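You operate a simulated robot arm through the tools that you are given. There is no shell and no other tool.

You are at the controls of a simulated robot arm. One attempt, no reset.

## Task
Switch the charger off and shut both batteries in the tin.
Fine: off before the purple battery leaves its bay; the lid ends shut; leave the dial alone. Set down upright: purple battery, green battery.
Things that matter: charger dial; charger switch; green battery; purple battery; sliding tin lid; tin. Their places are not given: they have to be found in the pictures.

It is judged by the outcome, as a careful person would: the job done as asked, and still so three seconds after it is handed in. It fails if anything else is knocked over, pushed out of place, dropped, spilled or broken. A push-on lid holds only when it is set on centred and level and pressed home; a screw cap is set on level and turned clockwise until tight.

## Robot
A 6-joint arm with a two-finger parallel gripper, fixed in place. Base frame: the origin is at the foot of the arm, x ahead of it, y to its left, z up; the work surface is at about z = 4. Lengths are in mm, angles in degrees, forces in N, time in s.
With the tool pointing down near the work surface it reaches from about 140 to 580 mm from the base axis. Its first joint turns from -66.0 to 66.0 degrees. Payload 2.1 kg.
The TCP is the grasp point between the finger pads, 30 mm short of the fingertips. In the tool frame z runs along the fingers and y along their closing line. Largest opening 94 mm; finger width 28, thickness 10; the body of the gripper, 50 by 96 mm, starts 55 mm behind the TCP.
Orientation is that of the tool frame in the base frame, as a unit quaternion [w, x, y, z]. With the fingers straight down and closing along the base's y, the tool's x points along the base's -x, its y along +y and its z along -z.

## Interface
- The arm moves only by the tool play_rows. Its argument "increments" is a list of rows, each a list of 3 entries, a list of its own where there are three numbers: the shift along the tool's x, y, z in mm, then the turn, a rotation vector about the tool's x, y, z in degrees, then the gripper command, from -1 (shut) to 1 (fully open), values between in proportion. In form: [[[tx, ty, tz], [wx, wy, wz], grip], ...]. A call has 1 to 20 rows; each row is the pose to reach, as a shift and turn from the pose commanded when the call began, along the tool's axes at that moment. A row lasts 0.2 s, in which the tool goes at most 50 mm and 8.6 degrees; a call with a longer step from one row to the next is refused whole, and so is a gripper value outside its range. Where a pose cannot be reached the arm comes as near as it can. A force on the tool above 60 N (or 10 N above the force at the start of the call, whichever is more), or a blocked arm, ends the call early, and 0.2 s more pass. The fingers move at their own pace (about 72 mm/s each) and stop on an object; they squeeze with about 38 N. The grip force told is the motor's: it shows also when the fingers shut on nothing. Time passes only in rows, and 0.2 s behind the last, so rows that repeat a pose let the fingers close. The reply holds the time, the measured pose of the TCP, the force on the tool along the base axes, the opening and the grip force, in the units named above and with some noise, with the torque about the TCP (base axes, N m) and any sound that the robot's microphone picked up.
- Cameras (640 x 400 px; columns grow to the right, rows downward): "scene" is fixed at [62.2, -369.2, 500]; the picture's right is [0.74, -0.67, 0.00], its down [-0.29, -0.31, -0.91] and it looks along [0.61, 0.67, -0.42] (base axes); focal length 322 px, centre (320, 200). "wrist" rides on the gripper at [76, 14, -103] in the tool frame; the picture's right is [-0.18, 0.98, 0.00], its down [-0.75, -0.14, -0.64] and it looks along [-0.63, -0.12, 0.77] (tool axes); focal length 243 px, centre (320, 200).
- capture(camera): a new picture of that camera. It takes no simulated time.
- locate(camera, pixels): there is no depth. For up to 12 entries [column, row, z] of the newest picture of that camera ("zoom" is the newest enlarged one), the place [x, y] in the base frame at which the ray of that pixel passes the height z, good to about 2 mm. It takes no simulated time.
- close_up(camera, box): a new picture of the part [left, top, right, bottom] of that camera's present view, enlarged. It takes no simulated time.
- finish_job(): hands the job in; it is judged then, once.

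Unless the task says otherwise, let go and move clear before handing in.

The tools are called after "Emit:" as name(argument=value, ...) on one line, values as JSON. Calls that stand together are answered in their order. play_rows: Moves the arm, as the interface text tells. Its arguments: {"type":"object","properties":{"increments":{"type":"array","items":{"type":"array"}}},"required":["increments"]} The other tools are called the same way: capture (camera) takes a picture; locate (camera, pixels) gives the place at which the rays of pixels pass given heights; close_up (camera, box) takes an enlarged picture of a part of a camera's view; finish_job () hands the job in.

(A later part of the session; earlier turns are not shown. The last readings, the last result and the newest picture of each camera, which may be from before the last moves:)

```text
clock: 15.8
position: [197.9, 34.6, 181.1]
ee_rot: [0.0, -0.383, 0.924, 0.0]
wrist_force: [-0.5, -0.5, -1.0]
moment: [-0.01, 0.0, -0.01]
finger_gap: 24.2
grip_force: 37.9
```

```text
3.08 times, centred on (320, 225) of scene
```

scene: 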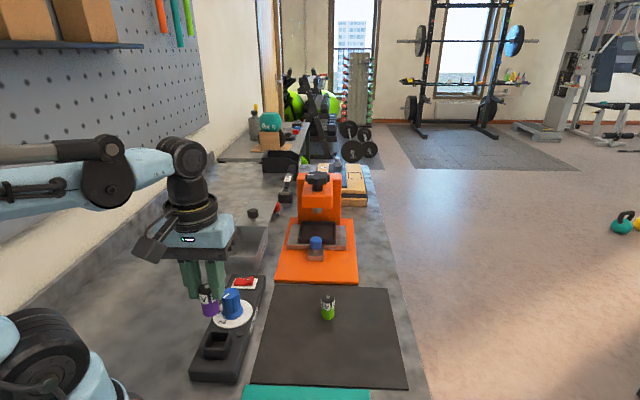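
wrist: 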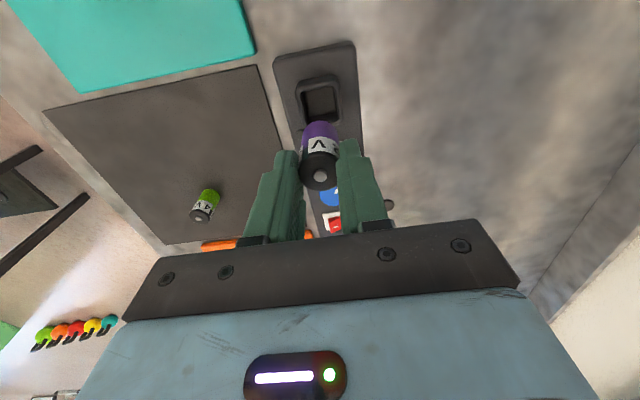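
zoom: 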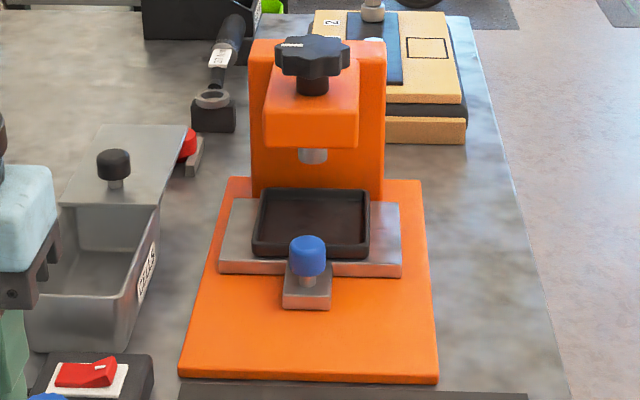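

The press stands well beyond the work area (x≳600), so the route is free. I'll carry the battery high to beside the tin's centre line, so that the tin shows to the right of the fingers.

Emit:
play_rows(increments=[[[-20, -2, -20], [0, 0, 0], -1], [[-60, -6, -35], [0, 0, 0], -1], [[-100, -10, -44], [0, 0, 0], -1], [[-140, -14, -44], [0, 0, 0], -1], [[-180, -18, -44], [0, 0, 0], -1], [[-220, -22, -44], [0, 0, 0], -1], [[-245, -22, -44], [0, 0, 0], -1], [[-245, -22, -44], [0, 0, 0], -1]])

Emit:
capture(camera="wrist")

Emit:
capture(camera="scene")

```text
clock: 17.6
position: [388.5, 194.7, 224.7]
ee_rot: [0.0, -0.382, 0.924, 0.0]
wrist_force: [0.0, -0.1, -0.8]
moment: [0.02, -0.03, 0.02]
finger_gap: 24.4
grip_force: 37.9
```

```text
taken
```

wrist: 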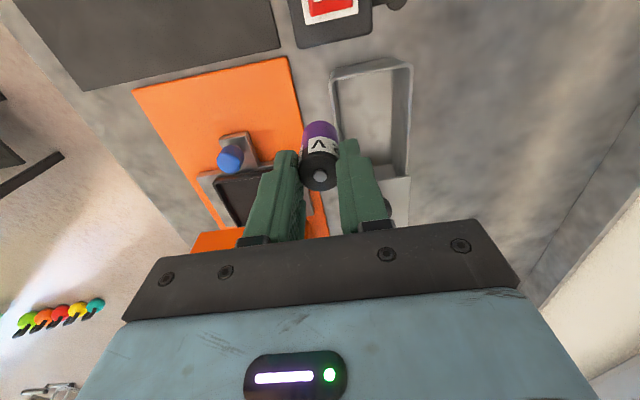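

```text
taken
```

scene: 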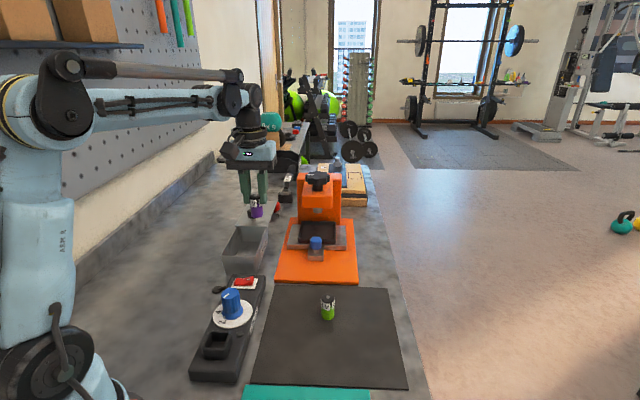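

The open part of the tin is now visible at wrist (330–412, 57–178), with the lid's near edge around row 177. I'll enlarge it to measure the inside walls.

Emit:
close_up(camera="wrist", box=[270, 40, 462, 160])

Emit:
close_up(camera="scene", box=[197, 200, 293, 260])

```text
3.33 times, centred on (366, 100) of wrist
```

zoom: 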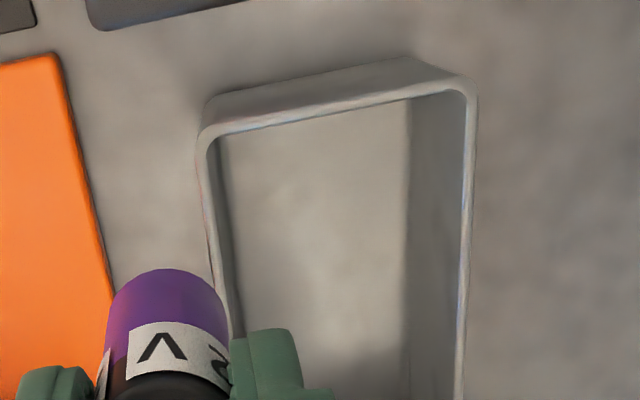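

```text
6.67 times, centred on (245, 230) of scene
```

zoom: 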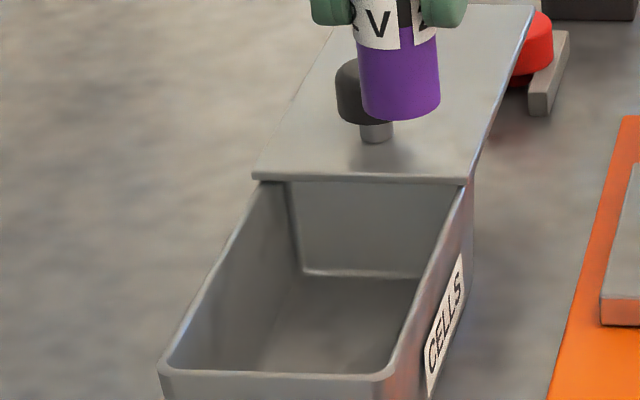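

The tin's inner walls are clear here, and the scene zoom shows the far inner wall just under the lid's near edge. I'll locate those edges.

Emit:
locate(camera="wrist", pixels=[[333.6, 82, 60], [410.4, 69.1, 60], [337.5, 121, 60], [408.6, 139, 60], [392.4, 71.5, 7], [391.5, 142, 7], [338, 84, 7], [408.5, 176, 62]])

Emit:
locate(camera="scene", pixels=[[242.8, 241.2, 7], [260, 241.5, 7], [236.5, 226.8, 60], [267, 227.3, 62], [226, 255, 60], [254, 256.5, 60], [235, 255, 7], [254, 256, 7], [277, 200.8, 62]])

```text
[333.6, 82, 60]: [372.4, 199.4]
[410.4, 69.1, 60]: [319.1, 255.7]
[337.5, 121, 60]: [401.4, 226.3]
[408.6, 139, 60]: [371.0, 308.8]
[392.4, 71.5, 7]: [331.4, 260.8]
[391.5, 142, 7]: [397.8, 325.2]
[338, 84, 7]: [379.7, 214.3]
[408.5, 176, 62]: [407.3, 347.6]
```

```text
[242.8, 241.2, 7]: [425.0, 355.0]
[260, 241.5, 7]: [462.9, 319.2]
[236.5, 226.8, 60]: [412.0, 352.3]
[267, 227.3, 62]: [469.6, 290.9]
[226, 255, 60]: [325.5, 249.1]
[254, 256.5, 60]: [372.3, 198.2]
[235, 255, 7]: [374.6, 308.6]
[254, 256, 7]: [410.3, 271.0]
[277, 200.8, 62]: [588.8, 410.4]
```

The inside centre line runs from about (346,227.5) at 44.5°, roughly 77 mm wide at the rim and 67 mm at the floor. I'll check how far the battery's bottom hangs below the TCP.

Emit:
locate(camera="scene", pixels=[[257.15, 216.5, 155], [257.15, 216.5, 160], [257.15, 216.5, 165], [257.15, 216.5, 170]])

Emit:
close_up(camera="scene", box=[225, 170, 289, 210])

```text
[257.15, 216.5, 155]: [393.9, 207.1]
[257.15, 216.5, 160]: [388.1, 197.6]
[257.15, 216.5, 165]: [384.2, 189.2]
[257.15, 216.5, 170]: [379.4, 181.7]
```

```text
10.00 times, centred on (257, 190) of scene
```

zoom: 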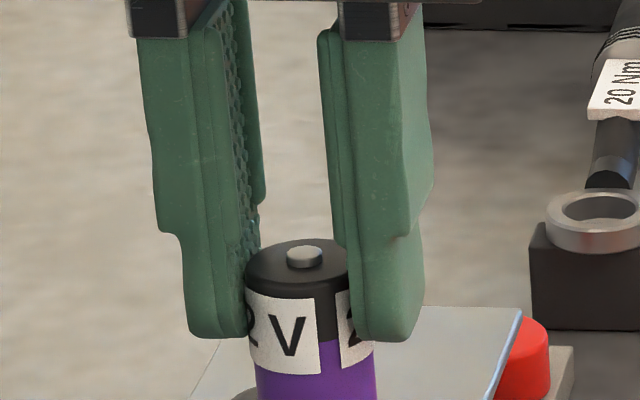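

The battery's bottom is about 63 mm below the TCP. I'll move over the tin's centre line at about 90 mm in from the near wall, staying above the rim, then check.

Emit:
play_rows(increments=[[[-28, 18, 0], [0, 0, 0], -1], [[-56, 36, 0], [0, 0, 0], -1], [[-83, 52.7, 10], [0, 0, 0], -1], [[-83, 52.7, 45], [0, 0, 0], -1], [[-83, 52.7, 75], [0, 0, 0], -1], [[-83, 52.7, 75], [0, 0, 0], -1]])

Emit:
capture(camera="wrist")

Emit:
close_up(camera="scene", box=[181, 170, 309, 270])

```text
clock: 19.0
position: [411.1, 288.5, 147.9]
ee_rot: [0.001, -0.383, 0.924, 0.0]
wrist_force: [-0.5, -1.1, -1.2]
moment: [0.0, 0.0, 0.0]
finger_gap: 24.3
grip_force: 38.1
```

```text
taken
```

wrist: 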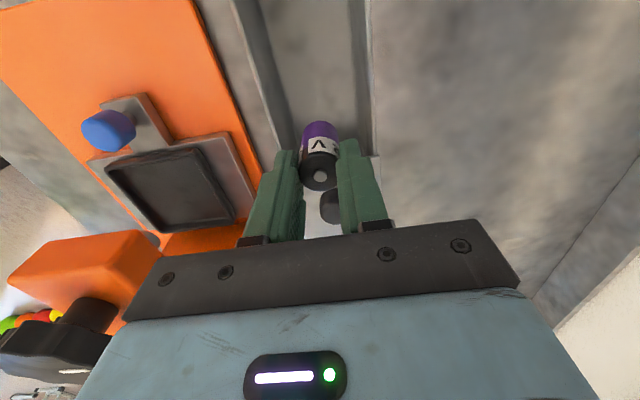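

```text
4.00 times, centred on (245, 220) of scene
```

zoom: 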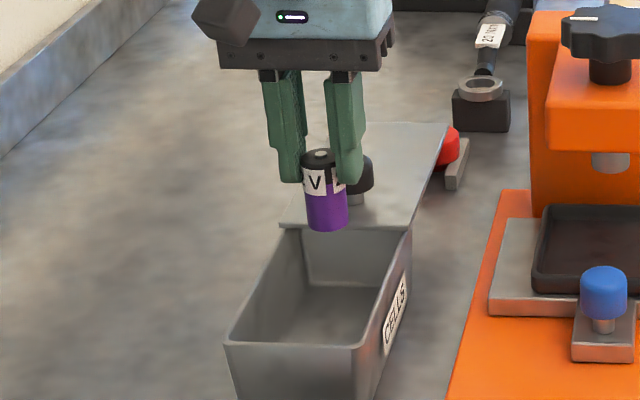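

The battery hangs over the tin's open part, ahead of the lid's edge and between the walls. I'll lower it to just above the floor, then creep down.

Emit:
play_rows(increments=[[[0, 2, 20], [0, 0, 0], -1], [[0, 2, 40], [0, 0, 0], -1], [[0, 2, 58], [0, 0, 0], -1], [[0, 2, 71], [0, 0, 0], -1], [[0, 2, 71], [0, 0, 0], -1]])

Emit:
close_up(camera="scene", box=[197, 200, 293, 260])

Emit:
capture(camera="wrist")

```text
clock: 20.2
position: [404.6, 290.1, 76.9]
ee_rot: [0.0, -0.382, 0.924, 0.0]
wrist_force: [0.0, 0.0, -1.2]
moment: [0.0, 0.0, 0.01]
finger_gap: 24.4
grip_force: 38.5
```

```text
6.67 times, centred on (245, 230) of scene
```

zoom: 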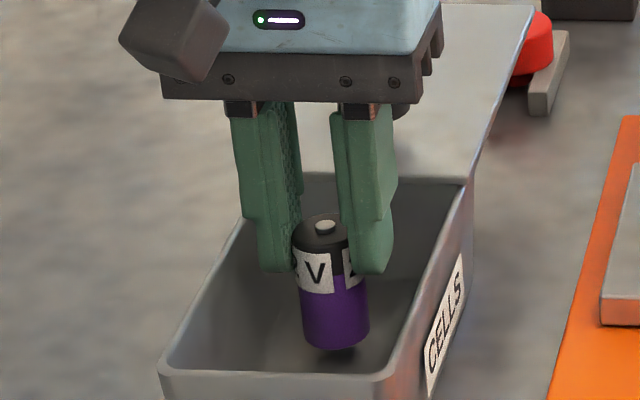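

```text
taken
```

wrist: 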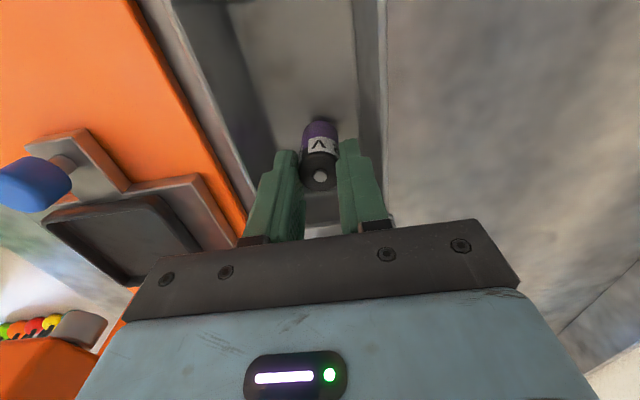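

The battery is inside the tin a few millimetres above the floor (shadow visible at zoom (335,350)). I'll creep down in small steps and read the force.

Emit:
play_rows(increments=[[[0, 0, 2], [0, 0, 0], -1], [[0, 0, 4], [0, 0, 0], -1]])

```text
clock: 20.8
position: [406.0, 289.4, 74.4]
ee_rot: [0.0, -0.382, 0.924, 0.0]
wrist_force: [0.4, 0.4, -1.0]
moment: [-0.02, 0.01, -0.03]
finger_gap: 24.4
grip_force: 38.1
```

There's no contact yet (z-force -1.0 N), so I'll keep creeping down.

Emit:
play_rows(increments=[[[0, 0, 1.5], [0, 0, 0], -1], [[0, 0, 3], [0, 0, 0], -1]])

Emit:
close_up(camera="scene", box=[220, 225, 284, 265])

```text
clock: 21.4
position: [407.1, 290.8, 70.8]
ee_rot: [0.0, -0.383, 0.924, 0.001]
wrist_force: [0.3, -0.3, -0.2]
moment: [0.01, 0.04, -0.02]
finger_gap: 24.5
grip_force: 38.0
```

```text
10.00 times, centred on (252, 245) of scene
```

zoom: 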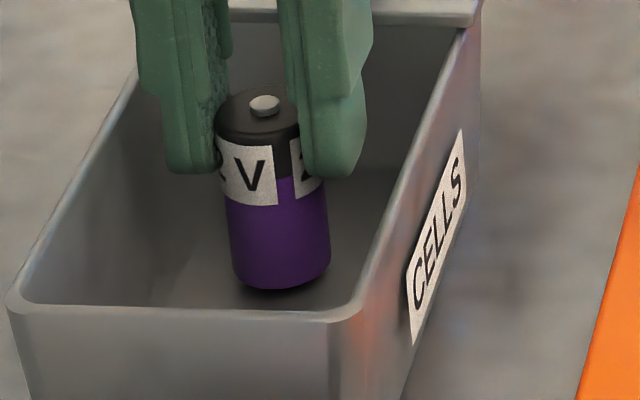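

Force is still only -0.2 N and a thin shadow gap remains under the battery. I'll go on in 1 mm steps.

Emit:
play_rows(increments=[[[0, 0, 1], [0, 0, 0], -1], [[0, 0, 2], [0, 0, 0], -1]])

```text
clock: 22.0
position: [406.5, 289.4, 68.5]
ee_rot: [0.0, -0.383, 0.924, 0.0]
wrist_force: [0.3, 0.0, 0.1]
moment: [0.02, -0.03, -0.02]
finger_gap: 24.6
grip_force: 38.1
```

Emit:
play_rows(increments=[[[0, 0, 1], [0, 0, 0], -1], [[0, 0, 1], [0, 0, 0], -1]])

Emit:
close_up(camera="scene", box=[220, 225, 284, 265])

```text
clock: 22.6
position: [406.9, 291.2, 68.9]
ee_rot: [0.0, -0.383, 0.924, -0.001]
wrist_force: [-0.5, -0.4, -0.7]
moment: [-0.01, 0.0, 0.01]
finger_gap: 24.6
grip_force: 38.3
```

```text
10.00 times, centred on (252, 245) of scene
```

zoom: 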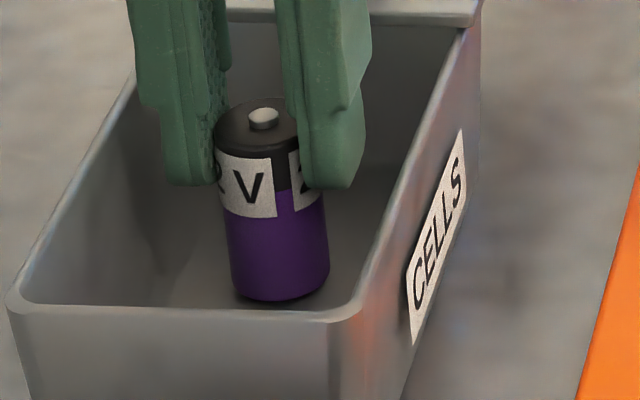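

The bottom edge now nearly meets the floor at zoom (283,300). I'll keep going by single millimetres until the force shows contact.

Emit:
play_rows(increments=[[[0, 0, 1], [0, 0, 0], -1], [[0, 0, 1], [0, 0, 0], -1]])

```text
clock: 23.2
position: [405.3, 290.4, 68.0]
ee_rot: [0.0, -0.382, 0.924, 0.0]
wrist_force: [0.1, 0.0, -1.3]
moment: [0.01, 0.0, 0.01]
finger_gap: 24.4
grip_force: 38.4
```

Emit:
play_rows(increments=[[[0, 0, 1], [0, 0, 0], -1], [[0, 0, 1], [0, 0, 0], -1]])

Emit:
close_up(camera="scene", box=[220, 225, 284, 265])

```text
clock: 23.8
position: [405.9, 290.3, 67.9]
ee_rot: [0.0, -0.382, 0.924, 0.0]
wrist_force: [-0.9, -0.6, -0.5]
moment: [-0.01, 0.01, 0.01]
finger_gap: 24.5
grip_force: 37.7
```

```text
10.00 times, centred on (252, 245) of scene
```

zoom: 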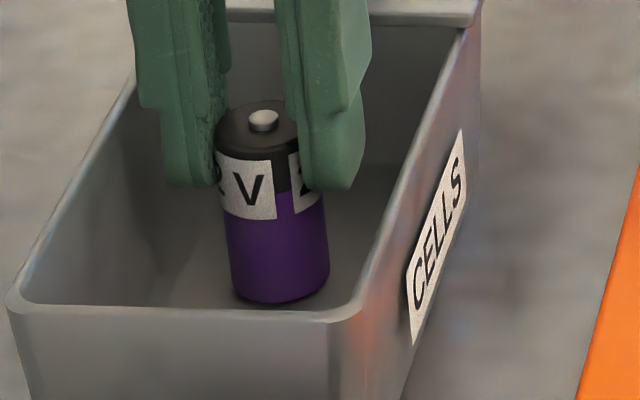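

Force is still flat (-0.5 N) at z≈67.9. I'll go one more millimetre and compare.

Emit:
play_rows(increments=[[[0, 0, 1], [0, 0, 0], -1], [[0, 0, 1], [0, 0, 0], -1], [[0, 0, 1], [0, 0, 0], -1]])

Emit:
close_up(camera="scene", box=[220, 225, 284, 265])

```text
clock: 24.6
position: [406.1, 290.8, 66.7]
ee_rot: [0.0, -0.382, 0.924, 0.0]
wrist_force: [0.8, -0.1, 1.1]
moment: [0.01, -0.03, -0.02]
finger_gap: 24.1
grip_force: 37.5
```

```text
10.00 times, centred on (252, 245) of scene
```

zoom: 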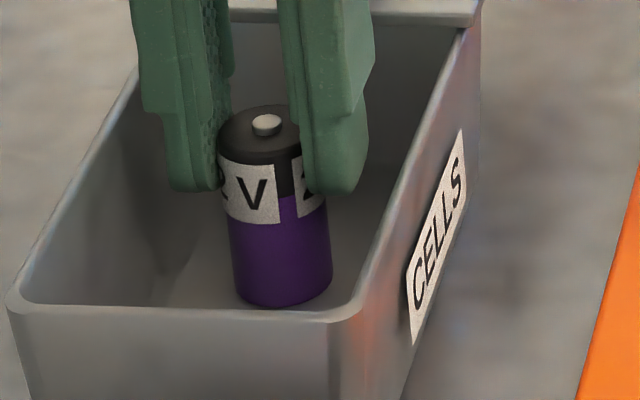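

The z-force has turned slightly positive (1.1 N), so contact may be starting. One more millimetre.

Emit:
play_rows(increments=[[[0, 0, 1], [0, 0, 0], -1], [[0, 0, 1], [0, 0, 0], -1]])

```text
clock: 25.2
position: [406.4, 290.7, 66.4]
ee_rot: [0.001, -0.383, 0.924, 0.0]
wrist_force: [-0.3, 1.6, 26.3]
moment: [0.17, 0.05, 0.02]
finger_gap: 24.3
grip_force: 37.5
```

The floor contact is clear (26 N up), with the battery upright. I'll back off the pressure by 0.7 mm, open the fingers modestly to stay clear of the tin walls, and rise.

Emit:
play_rows(increments=[[[0, 0, -0.7], [0, 0, 0], -1], [[0, 0, -0.7], [0, 0, 0], -0.35], [[0, 0, -0.7], [0, 0, 0], -0.2], [[0, 0, -0.7], [0, 0, 0], -0.2], [[0, 0, -0.7], [0, 0, 0], -0.2]])

Emit:
close_up(camera="scene", box=[220, 225, 284, 265])

Emit:
capture(camera="wrist")

```text
clock: 26.4
position: [407.8, 290.2, 65.1]
ee_rot: [-0.001, -0.383, 0.924, 0.0]
wrist_force: [-0.1, -1.1, -0.1]
moment: [-0.02, -0.02, 0.0]
finger_gap: 37.3
grip_force: 0.1
```

```text
10.00 times, centred on (252, 245) of scene
```

zoom: 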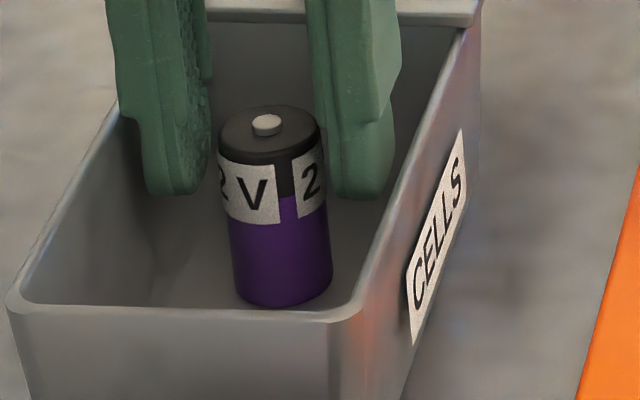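

```text
taken
```

wrist: 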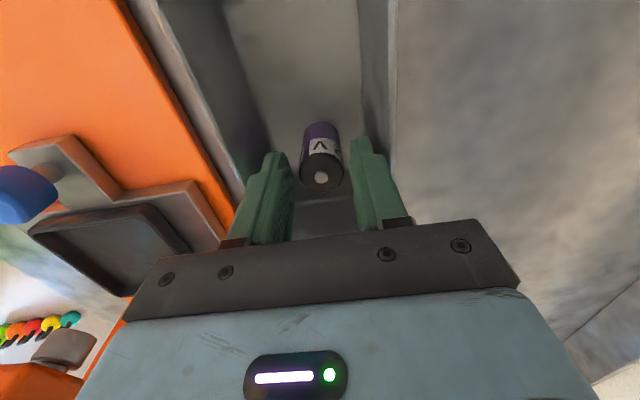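

The purple battery stands alone on the tin floor with the fingers clear on both sides. I'll rise straight up and travel to above the green battery.

Emit:
play_rows(increments=[[[0, 0, -15], [0, 0, 0], -0.2], [[0, 0, -45], [0, 0, 0], -0.2], [[0, 0, -90], [0, 0, 0], -0.2], [[0, 0, -130], [0, 0, 0], -0.2], [[0, 0, -160], [0, 0, 0], 0.2], [[0, 0, -160], [0, 0, 0], 0.2]])

Emit:
capture(camera="scene")

Emit:
capture(camera="wrist")

Emit:
close_up(camera="scene", box=[197, 200, 293, 260])

```text
clock: 27.8
position: [406.0, 288.8, 225.1]
ee_rot: [0.0, -0.383, 0.924, 0.0]
wrist_force: [-0.4, -0.5, 0.3]
moment: [-0.01, -0.01, 0.0]
finger_gap: 56.3
grip_force: 0.1
```

```text
taken
```

scene: 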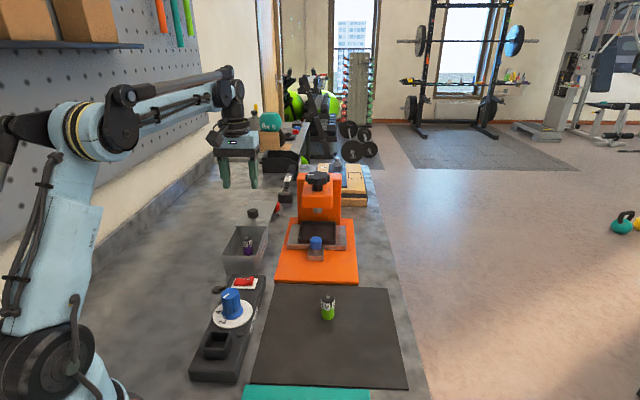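

```text
taken
```

wrist: 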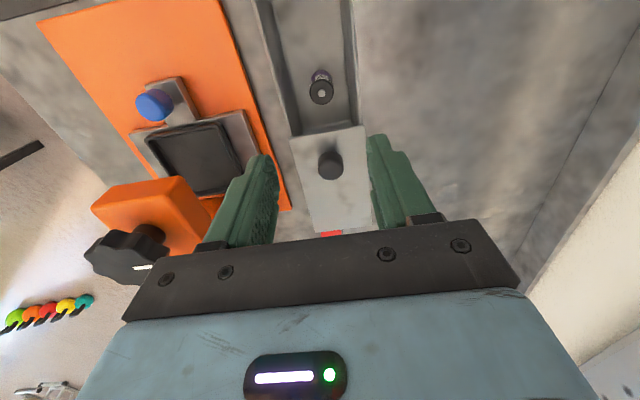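

```text
6.67 times, centred on (245, 230) of scene
```

zoom: 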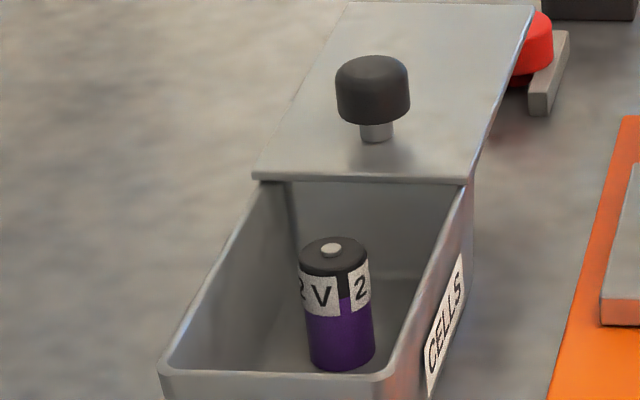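

The purple battery stands in the tin, and from here the lid and knob are fully in view at wrist (290–370, 125–235). I'll measure them now for the later push.

Emit:
close_up(camera="wrist", box=[240, 70, 400, 170])

Emit:
locate(camera="wrist", pixels=[[331, 166, 90], [331, 166, 80], [331, 162, 97], [290, 140, 62], [364, 126, 62], [313, 233, 62], [373, 226, 62], [321, 91, 55], [321, 91, 60]])

Emit:
locate(camera="scene", pixels=[[253, 210, 90], [253, 210, 97], [253.4, 220.5, 62], [246.6, 237.5, 60], [246.6, 237.5, 56], [276.9, 200.8, 62], [249.5, 200.5, 62]])

```text
4.00 times, centred on (320, 120) of wrist
```

zoom: 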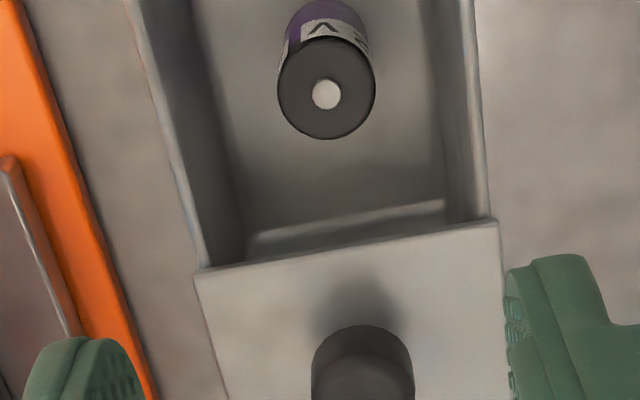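

```text
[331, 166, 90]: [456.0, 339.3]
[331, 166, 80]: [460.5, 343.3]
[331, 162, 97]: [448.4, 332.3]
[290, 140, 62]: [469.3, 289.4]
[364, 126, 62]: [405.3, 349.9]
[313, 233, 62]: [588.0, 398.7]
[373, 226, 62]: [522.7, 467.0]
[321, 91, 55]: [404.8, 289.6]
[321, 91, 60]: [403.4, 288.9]
```

```text
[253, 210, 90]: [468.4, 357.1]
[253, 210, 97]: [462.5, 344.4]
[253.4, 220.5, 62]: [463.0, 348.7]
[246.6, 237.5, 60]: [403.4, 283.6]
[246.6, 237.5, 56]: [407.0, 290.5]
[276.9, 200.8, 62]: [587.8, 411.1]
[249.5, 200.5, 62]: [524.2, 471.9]
```

The knob's axis is near (459,343) with its cap top at z≈95, and the lid needs about 130 mm of travel toward the arm; the battery top is at z≈56, below the rim. Now I'll travel across to the green battery.

Emit:
play_rows(increments=[[[20, -20, 0], [0, 0, 0], 0.4], [[50, -50, 0], [0, 0, 0], 0.4], [[80, -80, 0], [0, 0, 0], 0.4], [[110, -110, 0], [0, 0, 0], 0.4], [[140, -140, 0], [0, 0, 0], 0.4], [[170, -170, 0], [0, 0, 0], 0.4], [[195, -195, 15], [0, 0, 0], 0.4], [[214, -214, 35], [0, 0, 0], 0.4], [[214, -214, 35], [0, 0, 0], 0.4]])

Emit:
capture(camera="wrist")

Emit:
capture(camera="scene")

```text
clock: 29.8
position: [407.9, -12.0, 191.1]
ee_rot: [-0.001, -0.383, 0.924, -0.001]
wrist_force: [-0.5, 0.4, 0.4]
moment: [0.02, 0.0, 0.01]
finger_gap: 65.8
grip_force: 0.0
```

```text
taken
```

wrist: 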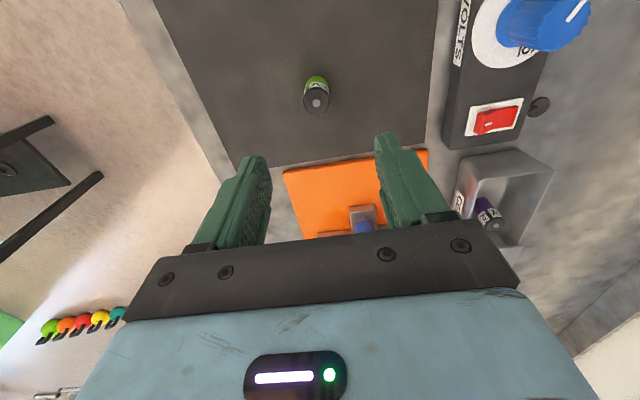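

```text
taken
```

scene: 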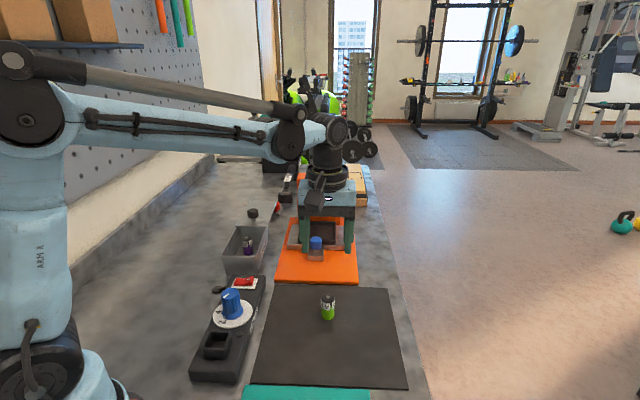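

Emit:
close_up(camera="wrist", box=[272, 60, 368, 120])

Emit:
locate(camera="wrist", pixels=[[317, 102, 56], [317, 102, 53], [317, 84, 5], [317, 84, 8]])

Emit:
locate(camera="scene", pixels=[[328, 296.9, 56], [328, 296.9, 53]])

```text
6.67 times, centred on (320, 90) of wrist
```

zoom: 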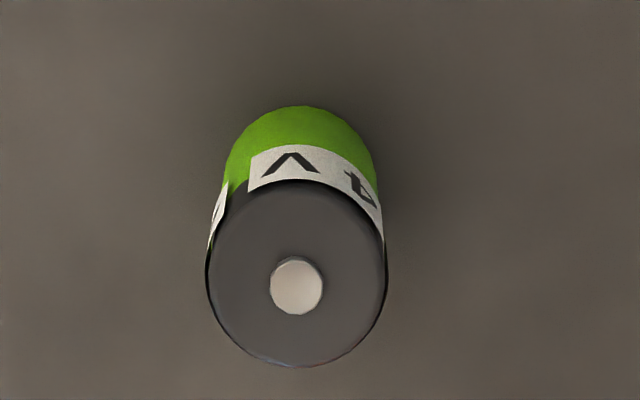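

```text
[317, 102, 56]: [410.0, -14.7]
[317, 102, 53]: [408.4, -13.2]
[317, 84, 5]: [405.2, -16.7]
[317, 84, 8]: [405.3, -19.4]
```

```text
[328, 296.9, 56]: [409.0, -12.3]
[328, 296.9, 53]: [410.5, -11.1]
```

The green battery's axis is at about (409,-13.5), nearly under the TCP. I'll correct slightly and descend around it to TCP z≈60.

Emit:
play_rows(increments=[[[0.3, -1.8, 40], [0, 0, 0], 0.4], [[0.3, -1.8, 80], [0, 0, 0], 0.4], [[0.3, -1.8, 110], [0, 0, 0], 0.4], [[0.3, -1.8, 131], [0, 0, 0], 0.4], [[0.3, -1.8, 131], [0, 0, 0], 0.4]])

Emit:
capture(camera="wrist")

Emit:
close_up(camera="scene", box=[264, 250, 392, 330])

```text
clock: 31.0
position: [407.0, -15.6, 60.9]
ee_rot: [0.0, -0.382, 0.924, 0.0]
wrist_force: [0.5, -0.7, 0.6]
moment: [0.01, 0.03, 0.0]
finger_gap: 65.9
grip_force: 0.0
```

```text
taken
```

wrist: 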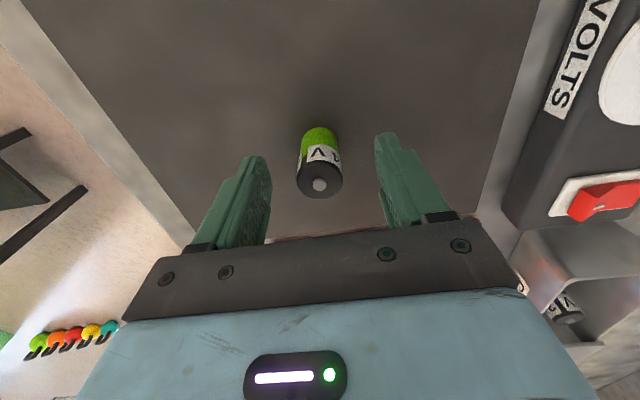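

```text
5.00 times, centred on (328, 290) of scene
```

zoom: 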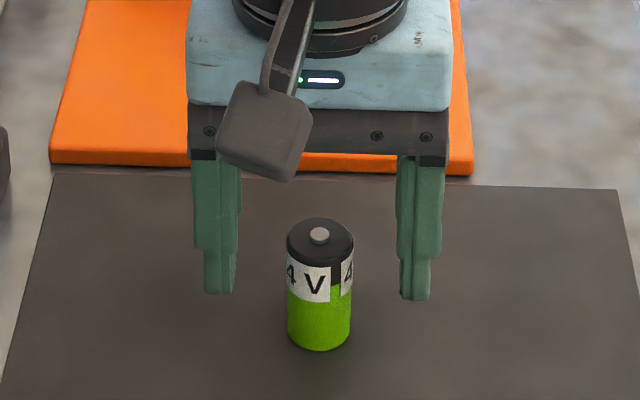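

The battery is centred between the open fingers. I'll close on it.

Emit:
play_rows(increments=[[[0, 0, 0], [0, 0, 0], 0], [[0, 0, 0], [0, 0, 0], -0.3], [[0, 0, 0], [0, 0, 0], -0.6], [[0, 0, 0], [0, 0, 0], -1], [[0, 0, 0], [0, 0, 0], -1]])

Emit:
close_up(camera="scene", box=[264, 250, 392, 330])

```text
clock: 32.2
position: [407.0, -14.8, 60.4]
ee_rot: [0.0, -0.383, 0.924, 0.0]
wrist_force: [-1.2, -0.2, -0.1]
moment: [-0.01, -0.01, 0.0]
finger_gap: 24.6
grip_force: 37.6
```

```text
5.00 times, centred on (328, 290) of scene
```

zoom: 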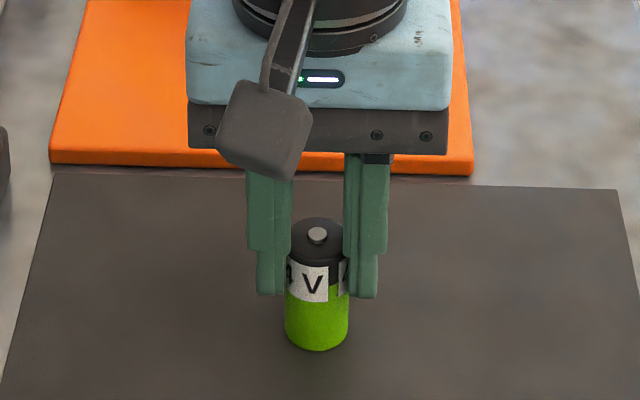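

The green battery is held (24.6 mm, 37.6 N). I'll lift it straight up, then carry it across to the tin's near half at about (376,257.5).

Emit:
play_rows(increments=[[[0, 0, -10], [0, 0, 0], -1], [[0, 0, -40], [0, 0, 0], -1], [[0, 0, -80], [0, 0, 0], -1], [[0, 0, -120], [0, 0, 0], -1], [[0, 0, -150], [0, 0, 0], -1], [[-20, 25, -165], [0, 0, 0], -1], [[-45, 57, -165], [0, 0, 0], -1], [[-70, 89, -165], [0, 0, 0], -1], [[-95, 121, -165], [0, 0, 0], -1], [[-120, 152, -165], [0, 0, 0], -1], [[-145, 183, -165], [0, 0, 0], -1], [[-160, 202, -165], [0, 0, 0], -1], [[-170.6, 214.4, -165], [0, 0, 0], -1], [[-170.6, 214.4, -165], [0, 0, 0], -1]])

Emit:
capture(camera="wrist")

Emit:
capture(camera="scene")

```text
clock: 35.2
position: [377.4, 257.4, 221.5]
ee_rot: [0.0, -0.383, 0.924, 0.001]
wrist_force: [0.5, 0.9, -0.6]
moment: [0.0, -0.03, 0.02]
finger_gap: 24.4
grip_force: 38.0
```

```text
taken
```

wrist: 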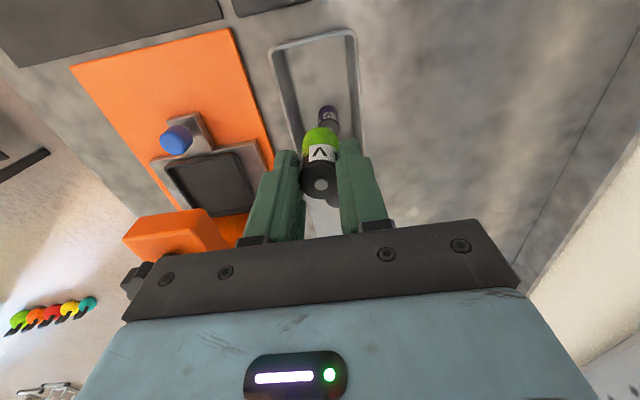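

```text
taken
```

scene: 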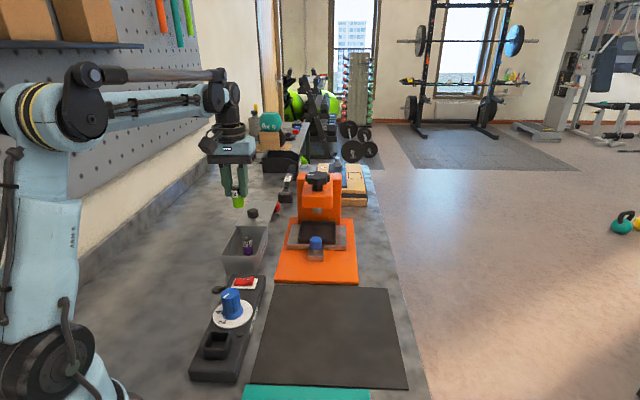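

The green battery hangs over the tin's near half with the purple one farther in at wrist (328,115). I'll lower to about 15 mm above the floor and check.

Emit:
play_rows(increments=[[[0, 0, 40], [0, 0, 0], -1], [[0, 0, 80], [0, 0, 0], -1], [[0, 0, 110], [0, 0, 0], -1], [[0, 0, 130], [0, 0, 0], -1], [[0, 0, 145], [0, 0, 0], -1], [[0, 0, 145], [0, 0, 0], -1]])

Emit:
close_up(camera="scene", box=[197, 205, 293, 265])

Emit:
capture(camera="wrist")

```text
clock: 36.6
position: [375.2, 260.6, 78.2]
ee_rot: [0.0, -0.382, 0.924, 0.0]
wrist_force: [-0.7, 0.3, -1.3]
moment: [0.0, 0.01, 0.05]
finger_gap: 24.4
grip_force: 38.3
```

```text
6.67 times, centred on (245, 235) of scene
```

zoom: 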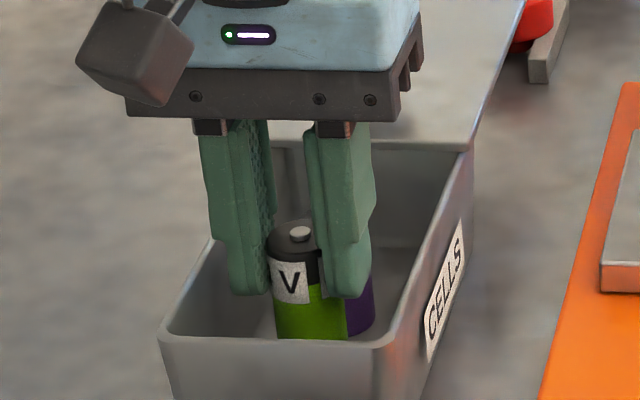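

```text
taken
```

wrist: 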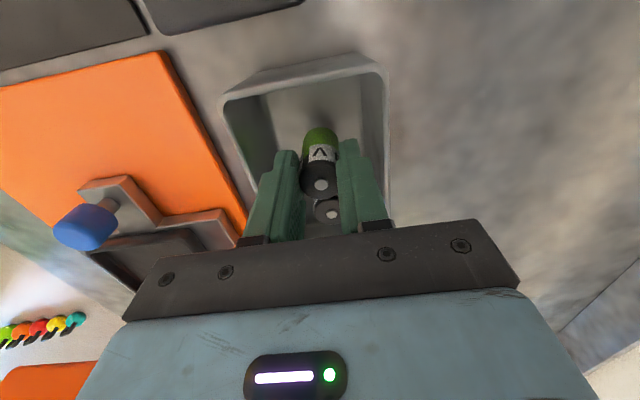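

The green battery is within the tin walls with the purple one standing behind it. I'll lower further and then creep.

Emit:
play_rows(increments=[[[0, 0, 5], [0, 0, 0], -1], [[0, 0, 9], [0, 0, 0], -1], [[0, 0, 12], [0, 0, 0], -1], [[0, 0, 12], [0, 0, 0], -1]])

Emit:
capture(camera="wrist")

```text
clock: 37.6
position: [377.2, 259.3, 68.7]
ee_rot: [0.0, -0.383, 0.924, 0.0]
wrist_force: [0.0, -1.0, 0.5]
moment: [-0.02, -0.02, 0.01]
finger_gap: 24.5
grip_force: 37.9
```

```text
taken
```

wrist: 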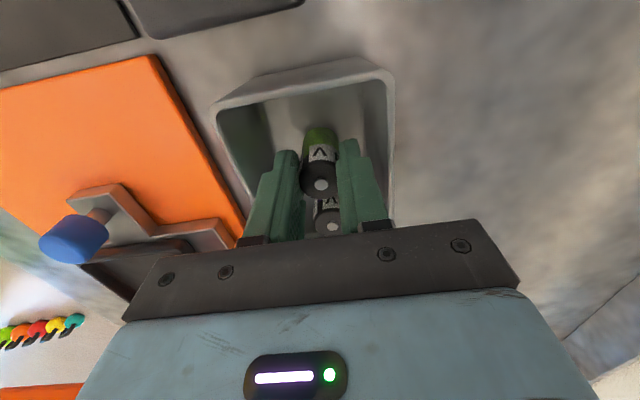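

Emit:
play_rows(increments=[[[0, 0, 1.5], [0, 0, 0], -1], [[0, 0, 3], [0, 0, 0], -1], [[0, 0, 3], [0, 0, 0], -1]])

```text
clock: 38.4
position: [377.1, 257.9, 63.5]
ee_rot: [-0.001, -0.382, 0.924, 0.0]
wrist_force: [1.1, 0.1, -0.5]
moment: [0.0, 0.0, 0.01]
finger_gap: 24.4
grip_force: 38.0
```

No contact yet (z-force -0.5 N at z≈63.5), so I'll continue with 1 mm steps.

Emit:
play_rows(increments=[[[0, 0, 1], [0, 0, 0], -1], [[0, 0, 1], [0, 0, 0], -1]])

```text
clock: 39.0
position: [377.5, 258.7, 63.0]
ee_rot: [-0.001, -0.383, 0.924, 0.0]
wrist_force: [0.0, 0.3, -1.1]
moment: [0.0, 0.02, -0.02]
finger_gap: 24.4
grip_force: 37.8
```

Emit:
play_rows(increments=[[[0, 0, 1], [0, 0, 0], -1], [[0, 0, 1], [0, 0, 0], -1]])

```text
clock: 39.6
position: [376.6, 258.4, 60.5]
ee_rot: [0.0, -0.383, 0.924, 0.0]
wrist_force: [0.1, 0.0, -0.3]
moment: [0.03, 0.0, 0.03]
finger_gap: 24.5
grip_force: 37.9
```

Emit:
play_rows(increments=[[[0, 0, 1], [0, 0, 0], -1], [[0, 0, 1], [0, 0, 0], -1]])

```text
clock: 40.2
position: [376.6, 258.7, 62.0]
ee_rot: [0.0, -0.383, 0.924, 0.0]
wrist_force: [-1.8, 0.9, 10.9]
moment: [0.06, 0.09, 0.01]
finger_gap: 24.4
grip_force: 38.0
```

The battery has touched the floor (10.9 N up). I'll open the fingers modestly, check it stands free, and then rise.

Emit:
play_rows(increments=[[[0, 0, -0.3], [0, 0, 0], -1], [[0, 0, -0.3], [0, 0, 0], -0.35], [[0, 0, -0.3], [0, 0, 0], -0.2], [[0, 0, -0.3], [0, 0, 0], -0.2], [[0, 0, -0.3], [0, 0, 0], -0.2]])

Emit:
close_up(camera="scene", box=[197, 205, 293, 265])

Emit:
capture(camera="wrist")

```text
clock: 41.4
position: [377.3, 256.6, 62.6]
ee_rot: [0.0, -0.382, 0.924, -0.001]
wrist_force: [-0.6, 0.3, -0.6]
moment: [0.02, -0.01, -0.01]
finger_gap: 37.8
grip_force: 0.1
```

```text
6.67 times, centred on (245, 235) of scene
```

zoom: 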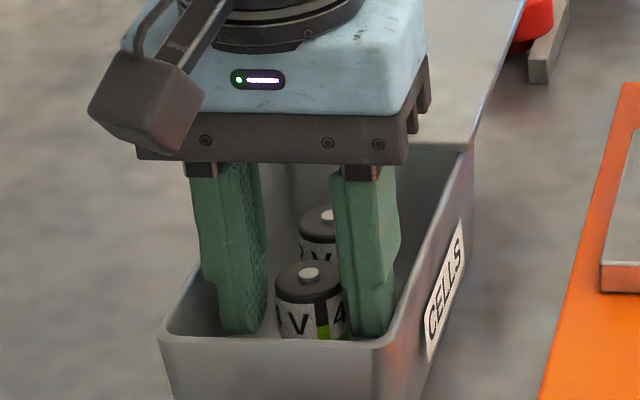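

```text
taken
```

wrist: 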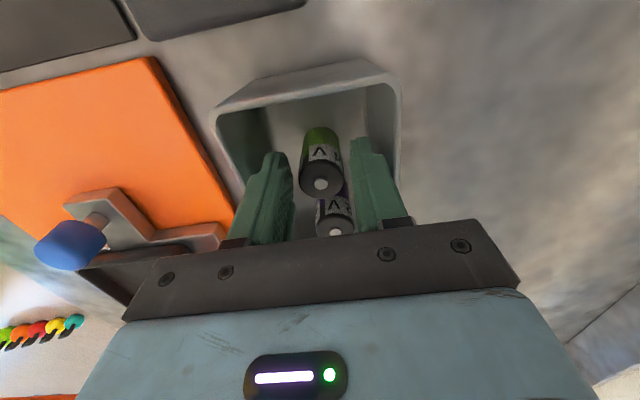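

Both batteries stand upright in the tin and the fingers are clear of the green one. I'll rise straight up and look.

Emit:
play_rows(increments=[[[0, 0, -15], [0, 0, 0], -0.2], [[0, 0, -45], [0, 0, 0], -0.2], [[0, 0, -90], [0, 0, 0], -0.2], [[0, 0, -130], [0, 0, 0], -0.2], [[0, 0, -165], [0, 0, 0], 0], [[0, 0, -165], [0, 0, 0], 0]])

Emit:
capture(camera="wrist")

Emit:
close_up(camera="scene", box=[197, 200, 293, 260])

```text
clock: 42.8
position: [379.8, 257.2, 227.5]
ee_rot: [0.001, -0.383, 0.924, -0.001]
wrist_force: [-0.2, 0.2, -0.8]
moment: [-0.01, -0.02, 0.01]
finger_gap: 46.9
grip_force: 0.1
```

```text
taken
```

wrist: 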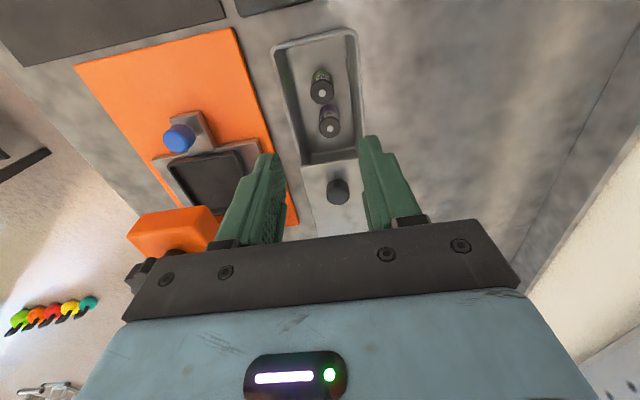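

```text
6.67 times, centred on (245, 230) of scene
```

zoom: 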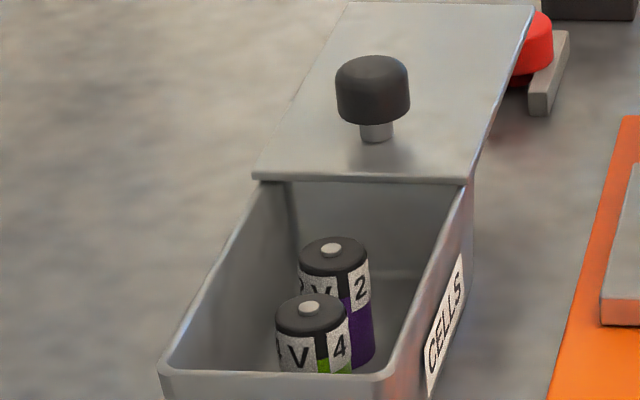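

Both batteries stand upright and apart. Next is the lid, so I'll measure the knob more exactly from here.

Emit:
close_up(camera="wrist", box=[280, 150, 392, 220])

Emit:
close_up(camera="scene", box=[229, 196, 277, 226])

```text
5.71 times, centred on (336, 185) of wrist
```

zoom: 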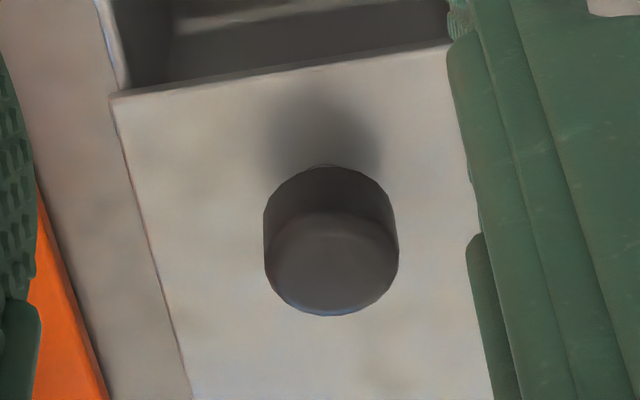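

```text
13.33 times, centred on (253, 211) of scene
```

zoom: 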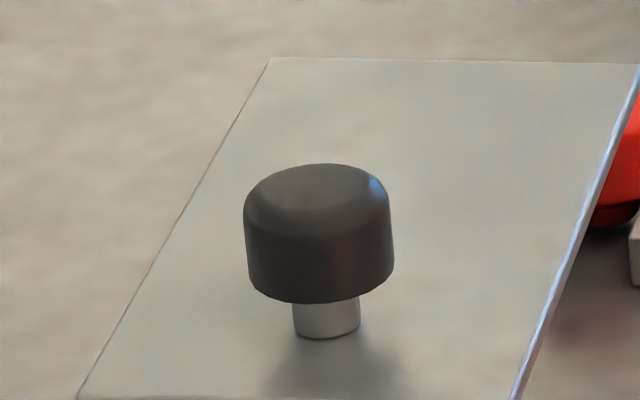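

Emit:
locate(camera="wrist", pixels=[[338.3, 195.8, 85], [338.3, 195.8, 95], [338.3, 195.8, 105], [337.7, 188.5, 70], [337.7, 188.5, 80], [299.8, 166.5, 62], [357, 158.5, 62]])

Emit:
locate(camera="scene", pixels=[[252.8, 210.8, 85], [252.8, 210.8, 95], [252.8, 210.8, 105], [253.15, 216.3, 70], [253.15, 216.3, 80], [253.45, 220.75, 62], [253.45, 220.75, 64]])

```text
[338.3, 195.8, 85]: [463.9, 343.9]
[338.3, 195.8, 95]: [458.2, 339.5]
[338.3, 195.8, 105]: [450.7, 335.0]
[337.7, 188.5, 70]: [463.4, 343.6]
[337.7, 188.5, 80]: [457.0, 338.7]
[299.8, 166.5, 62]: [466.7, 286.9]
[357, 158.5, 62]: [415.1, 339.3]
```

```text
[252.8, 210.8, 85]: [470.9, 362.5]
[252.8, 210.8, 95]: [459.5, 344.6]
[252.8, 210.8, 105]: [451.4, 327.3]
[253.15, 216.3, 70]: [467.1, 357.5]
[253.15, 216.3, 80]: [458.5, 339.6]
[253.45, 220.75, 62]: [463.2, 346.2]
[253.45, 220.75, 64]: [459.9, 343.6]
```

The knob's axis is at about (458,340), cap from z≈80 to 97 and about 28 mm across, so I can grip the cap across and slide it along the tool's x. I'll descend to z≈150 and move out over the knob.

Emit:
play_rows(increments=[[[0, 0, 40], [0, 0, 0], 0.3], [[0, 0, 77], [0, 0, 0], 0.3], [[-35, 1, 77], [0, 0, 0], 0.3], [[-70, 2, 77], [0, 0, 0], 0.3], [[-100, 3, 77], [0, 0, 0], 0.3], [[-113.8, 3.3, 77], [0, 0, 0], 0.3], [[-113.8, 3.3, 77], [0, 0, 0], 0.3]])

Emit:
capture(camera="wrist")

Emit:
close_up(camera="scene", box=[189, 160, 317, 240])

```text
clock: 44.4
position: [453.7, 342.3, 148.8]
ee_rot: [0.0, -0.383, 0.924, 0.001]
wrist_force: [0.3, 0.0, 0.2]
moment: [-0.02, -0.01, 0.02]
finger_gap: 61.2
grip_force: 0.1
```

```text
taken
```

wrist: 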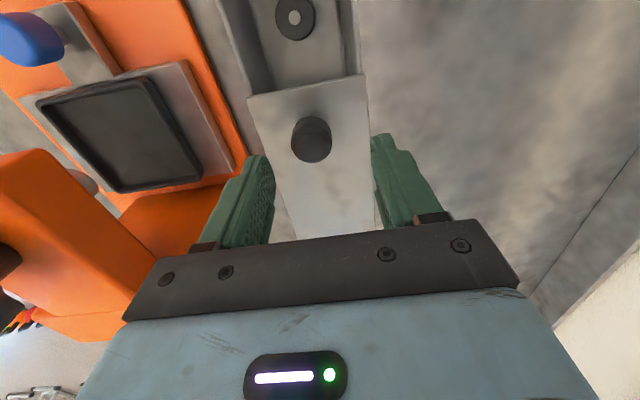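

```text
5.00 times, centred on (253, 200) of scene
```

zoom: 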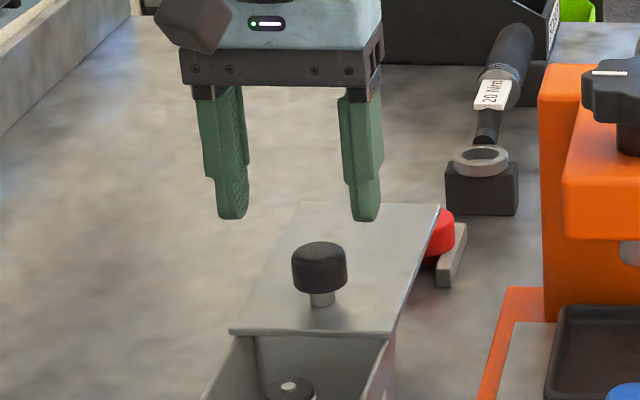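

The knob shows at wrist (311,140), slightly left of the gripper's axis (column 320). I'll measure that offset exactly.

Emit:
close_up(camera="wrist", box=[271, 110, 367, 170])

Emit:
locate(camera="wrist", pixels=[[311, 145, 97], [311, 133, 80], [292, 145, 90], [332, 138, 90]])

```text
6.67 times, centred on (319, 140) of wrist
```

zoom: 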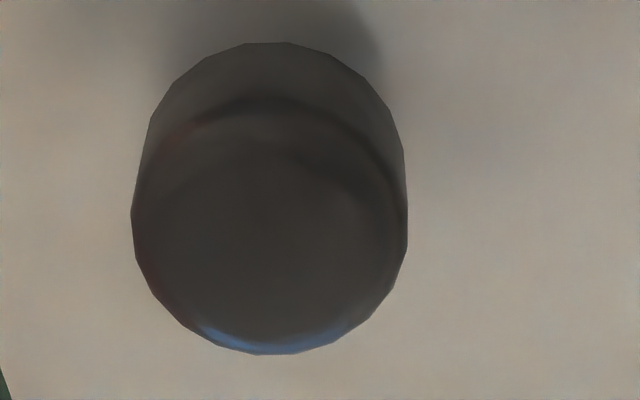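

```text
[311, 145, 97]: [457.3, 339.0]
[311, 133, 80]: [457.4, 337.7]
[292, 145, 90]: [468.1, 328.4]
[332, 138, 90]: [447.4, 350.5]
```

The offset is about -5.5 mm along the tool's y. I'll correct it and descend around the cap to TCP z≈100, keeping the tips above the lid.

Emit:
play_rows(increments=[[[-0.5, -5.5, 5], [0, 0, 0], 0.3], [[-0.5, -5.5, 25], [0, 0, 0], 0.3], [[-0.5, -5.5, 40], [0, 0, 0], 0.3], [[-0.5, -5.5, 49], [0, 0, 0], 0.3], [[-0.5, -5.5, 49], [0, 0, 0], 0.3]])

Emit:
capture(camera="wrist")

Emit:
close_up(camera="scene", box=[189, 170, 317, 250])

```text
clock: 45.6
position: [459.8, 337.5, 100.4]
ee_rot: [0.0, -0.383, 0.924, 0.0]
wrist_force: [0.0, -0.2, -0.4]
moment: [0.0, -0.02, 0.01]
finger_gap: 60.9
grip_force: 0.0
```

```text
taken
```

wrist: 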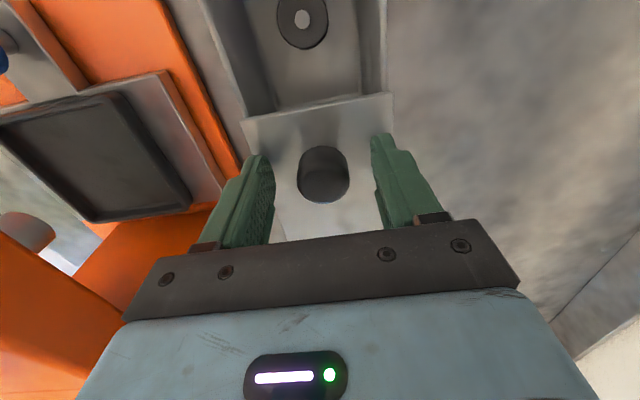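

```text
5.00 times, centred on (253, 210) of scene
```

zoom: 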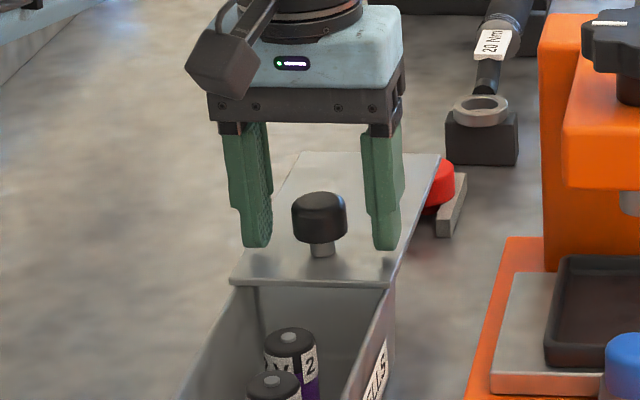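

The knob is centred between the fingers at wrist (323,175), with the tips above the lid. I'll close on the cap.

Emit:
play_rows(increments=[[[0, 0, 0], [0, 0, 0], 0], [[0, 0, 0], [0, 0, 0], -0.3], [[0, 0, 0], [0, 0, 0], -0.6], [[0, 0, 0], [0, 0, 0], -1], [[0, 0, 0], [0, 0, 0], -1]])

Emit:
close_up(camera="scene", box=[189, 170, 317, 250])

```text
clock: 46.8
position: [458.2, 338.1, 100.8]
ee_rot: [0.001, -0.383, 0.924, 0.002]
wrist_force: [-10.7, 8.9, -3.1]
moment: [-0.28, 0.05, -0.03]
finger_gap: 28.5
grip_force: 45.1
```

```text
5.00 times, centred on (253, 210) of scene
```

zoom: 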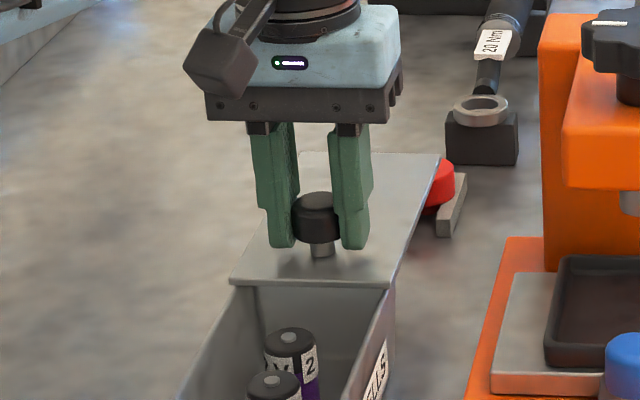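

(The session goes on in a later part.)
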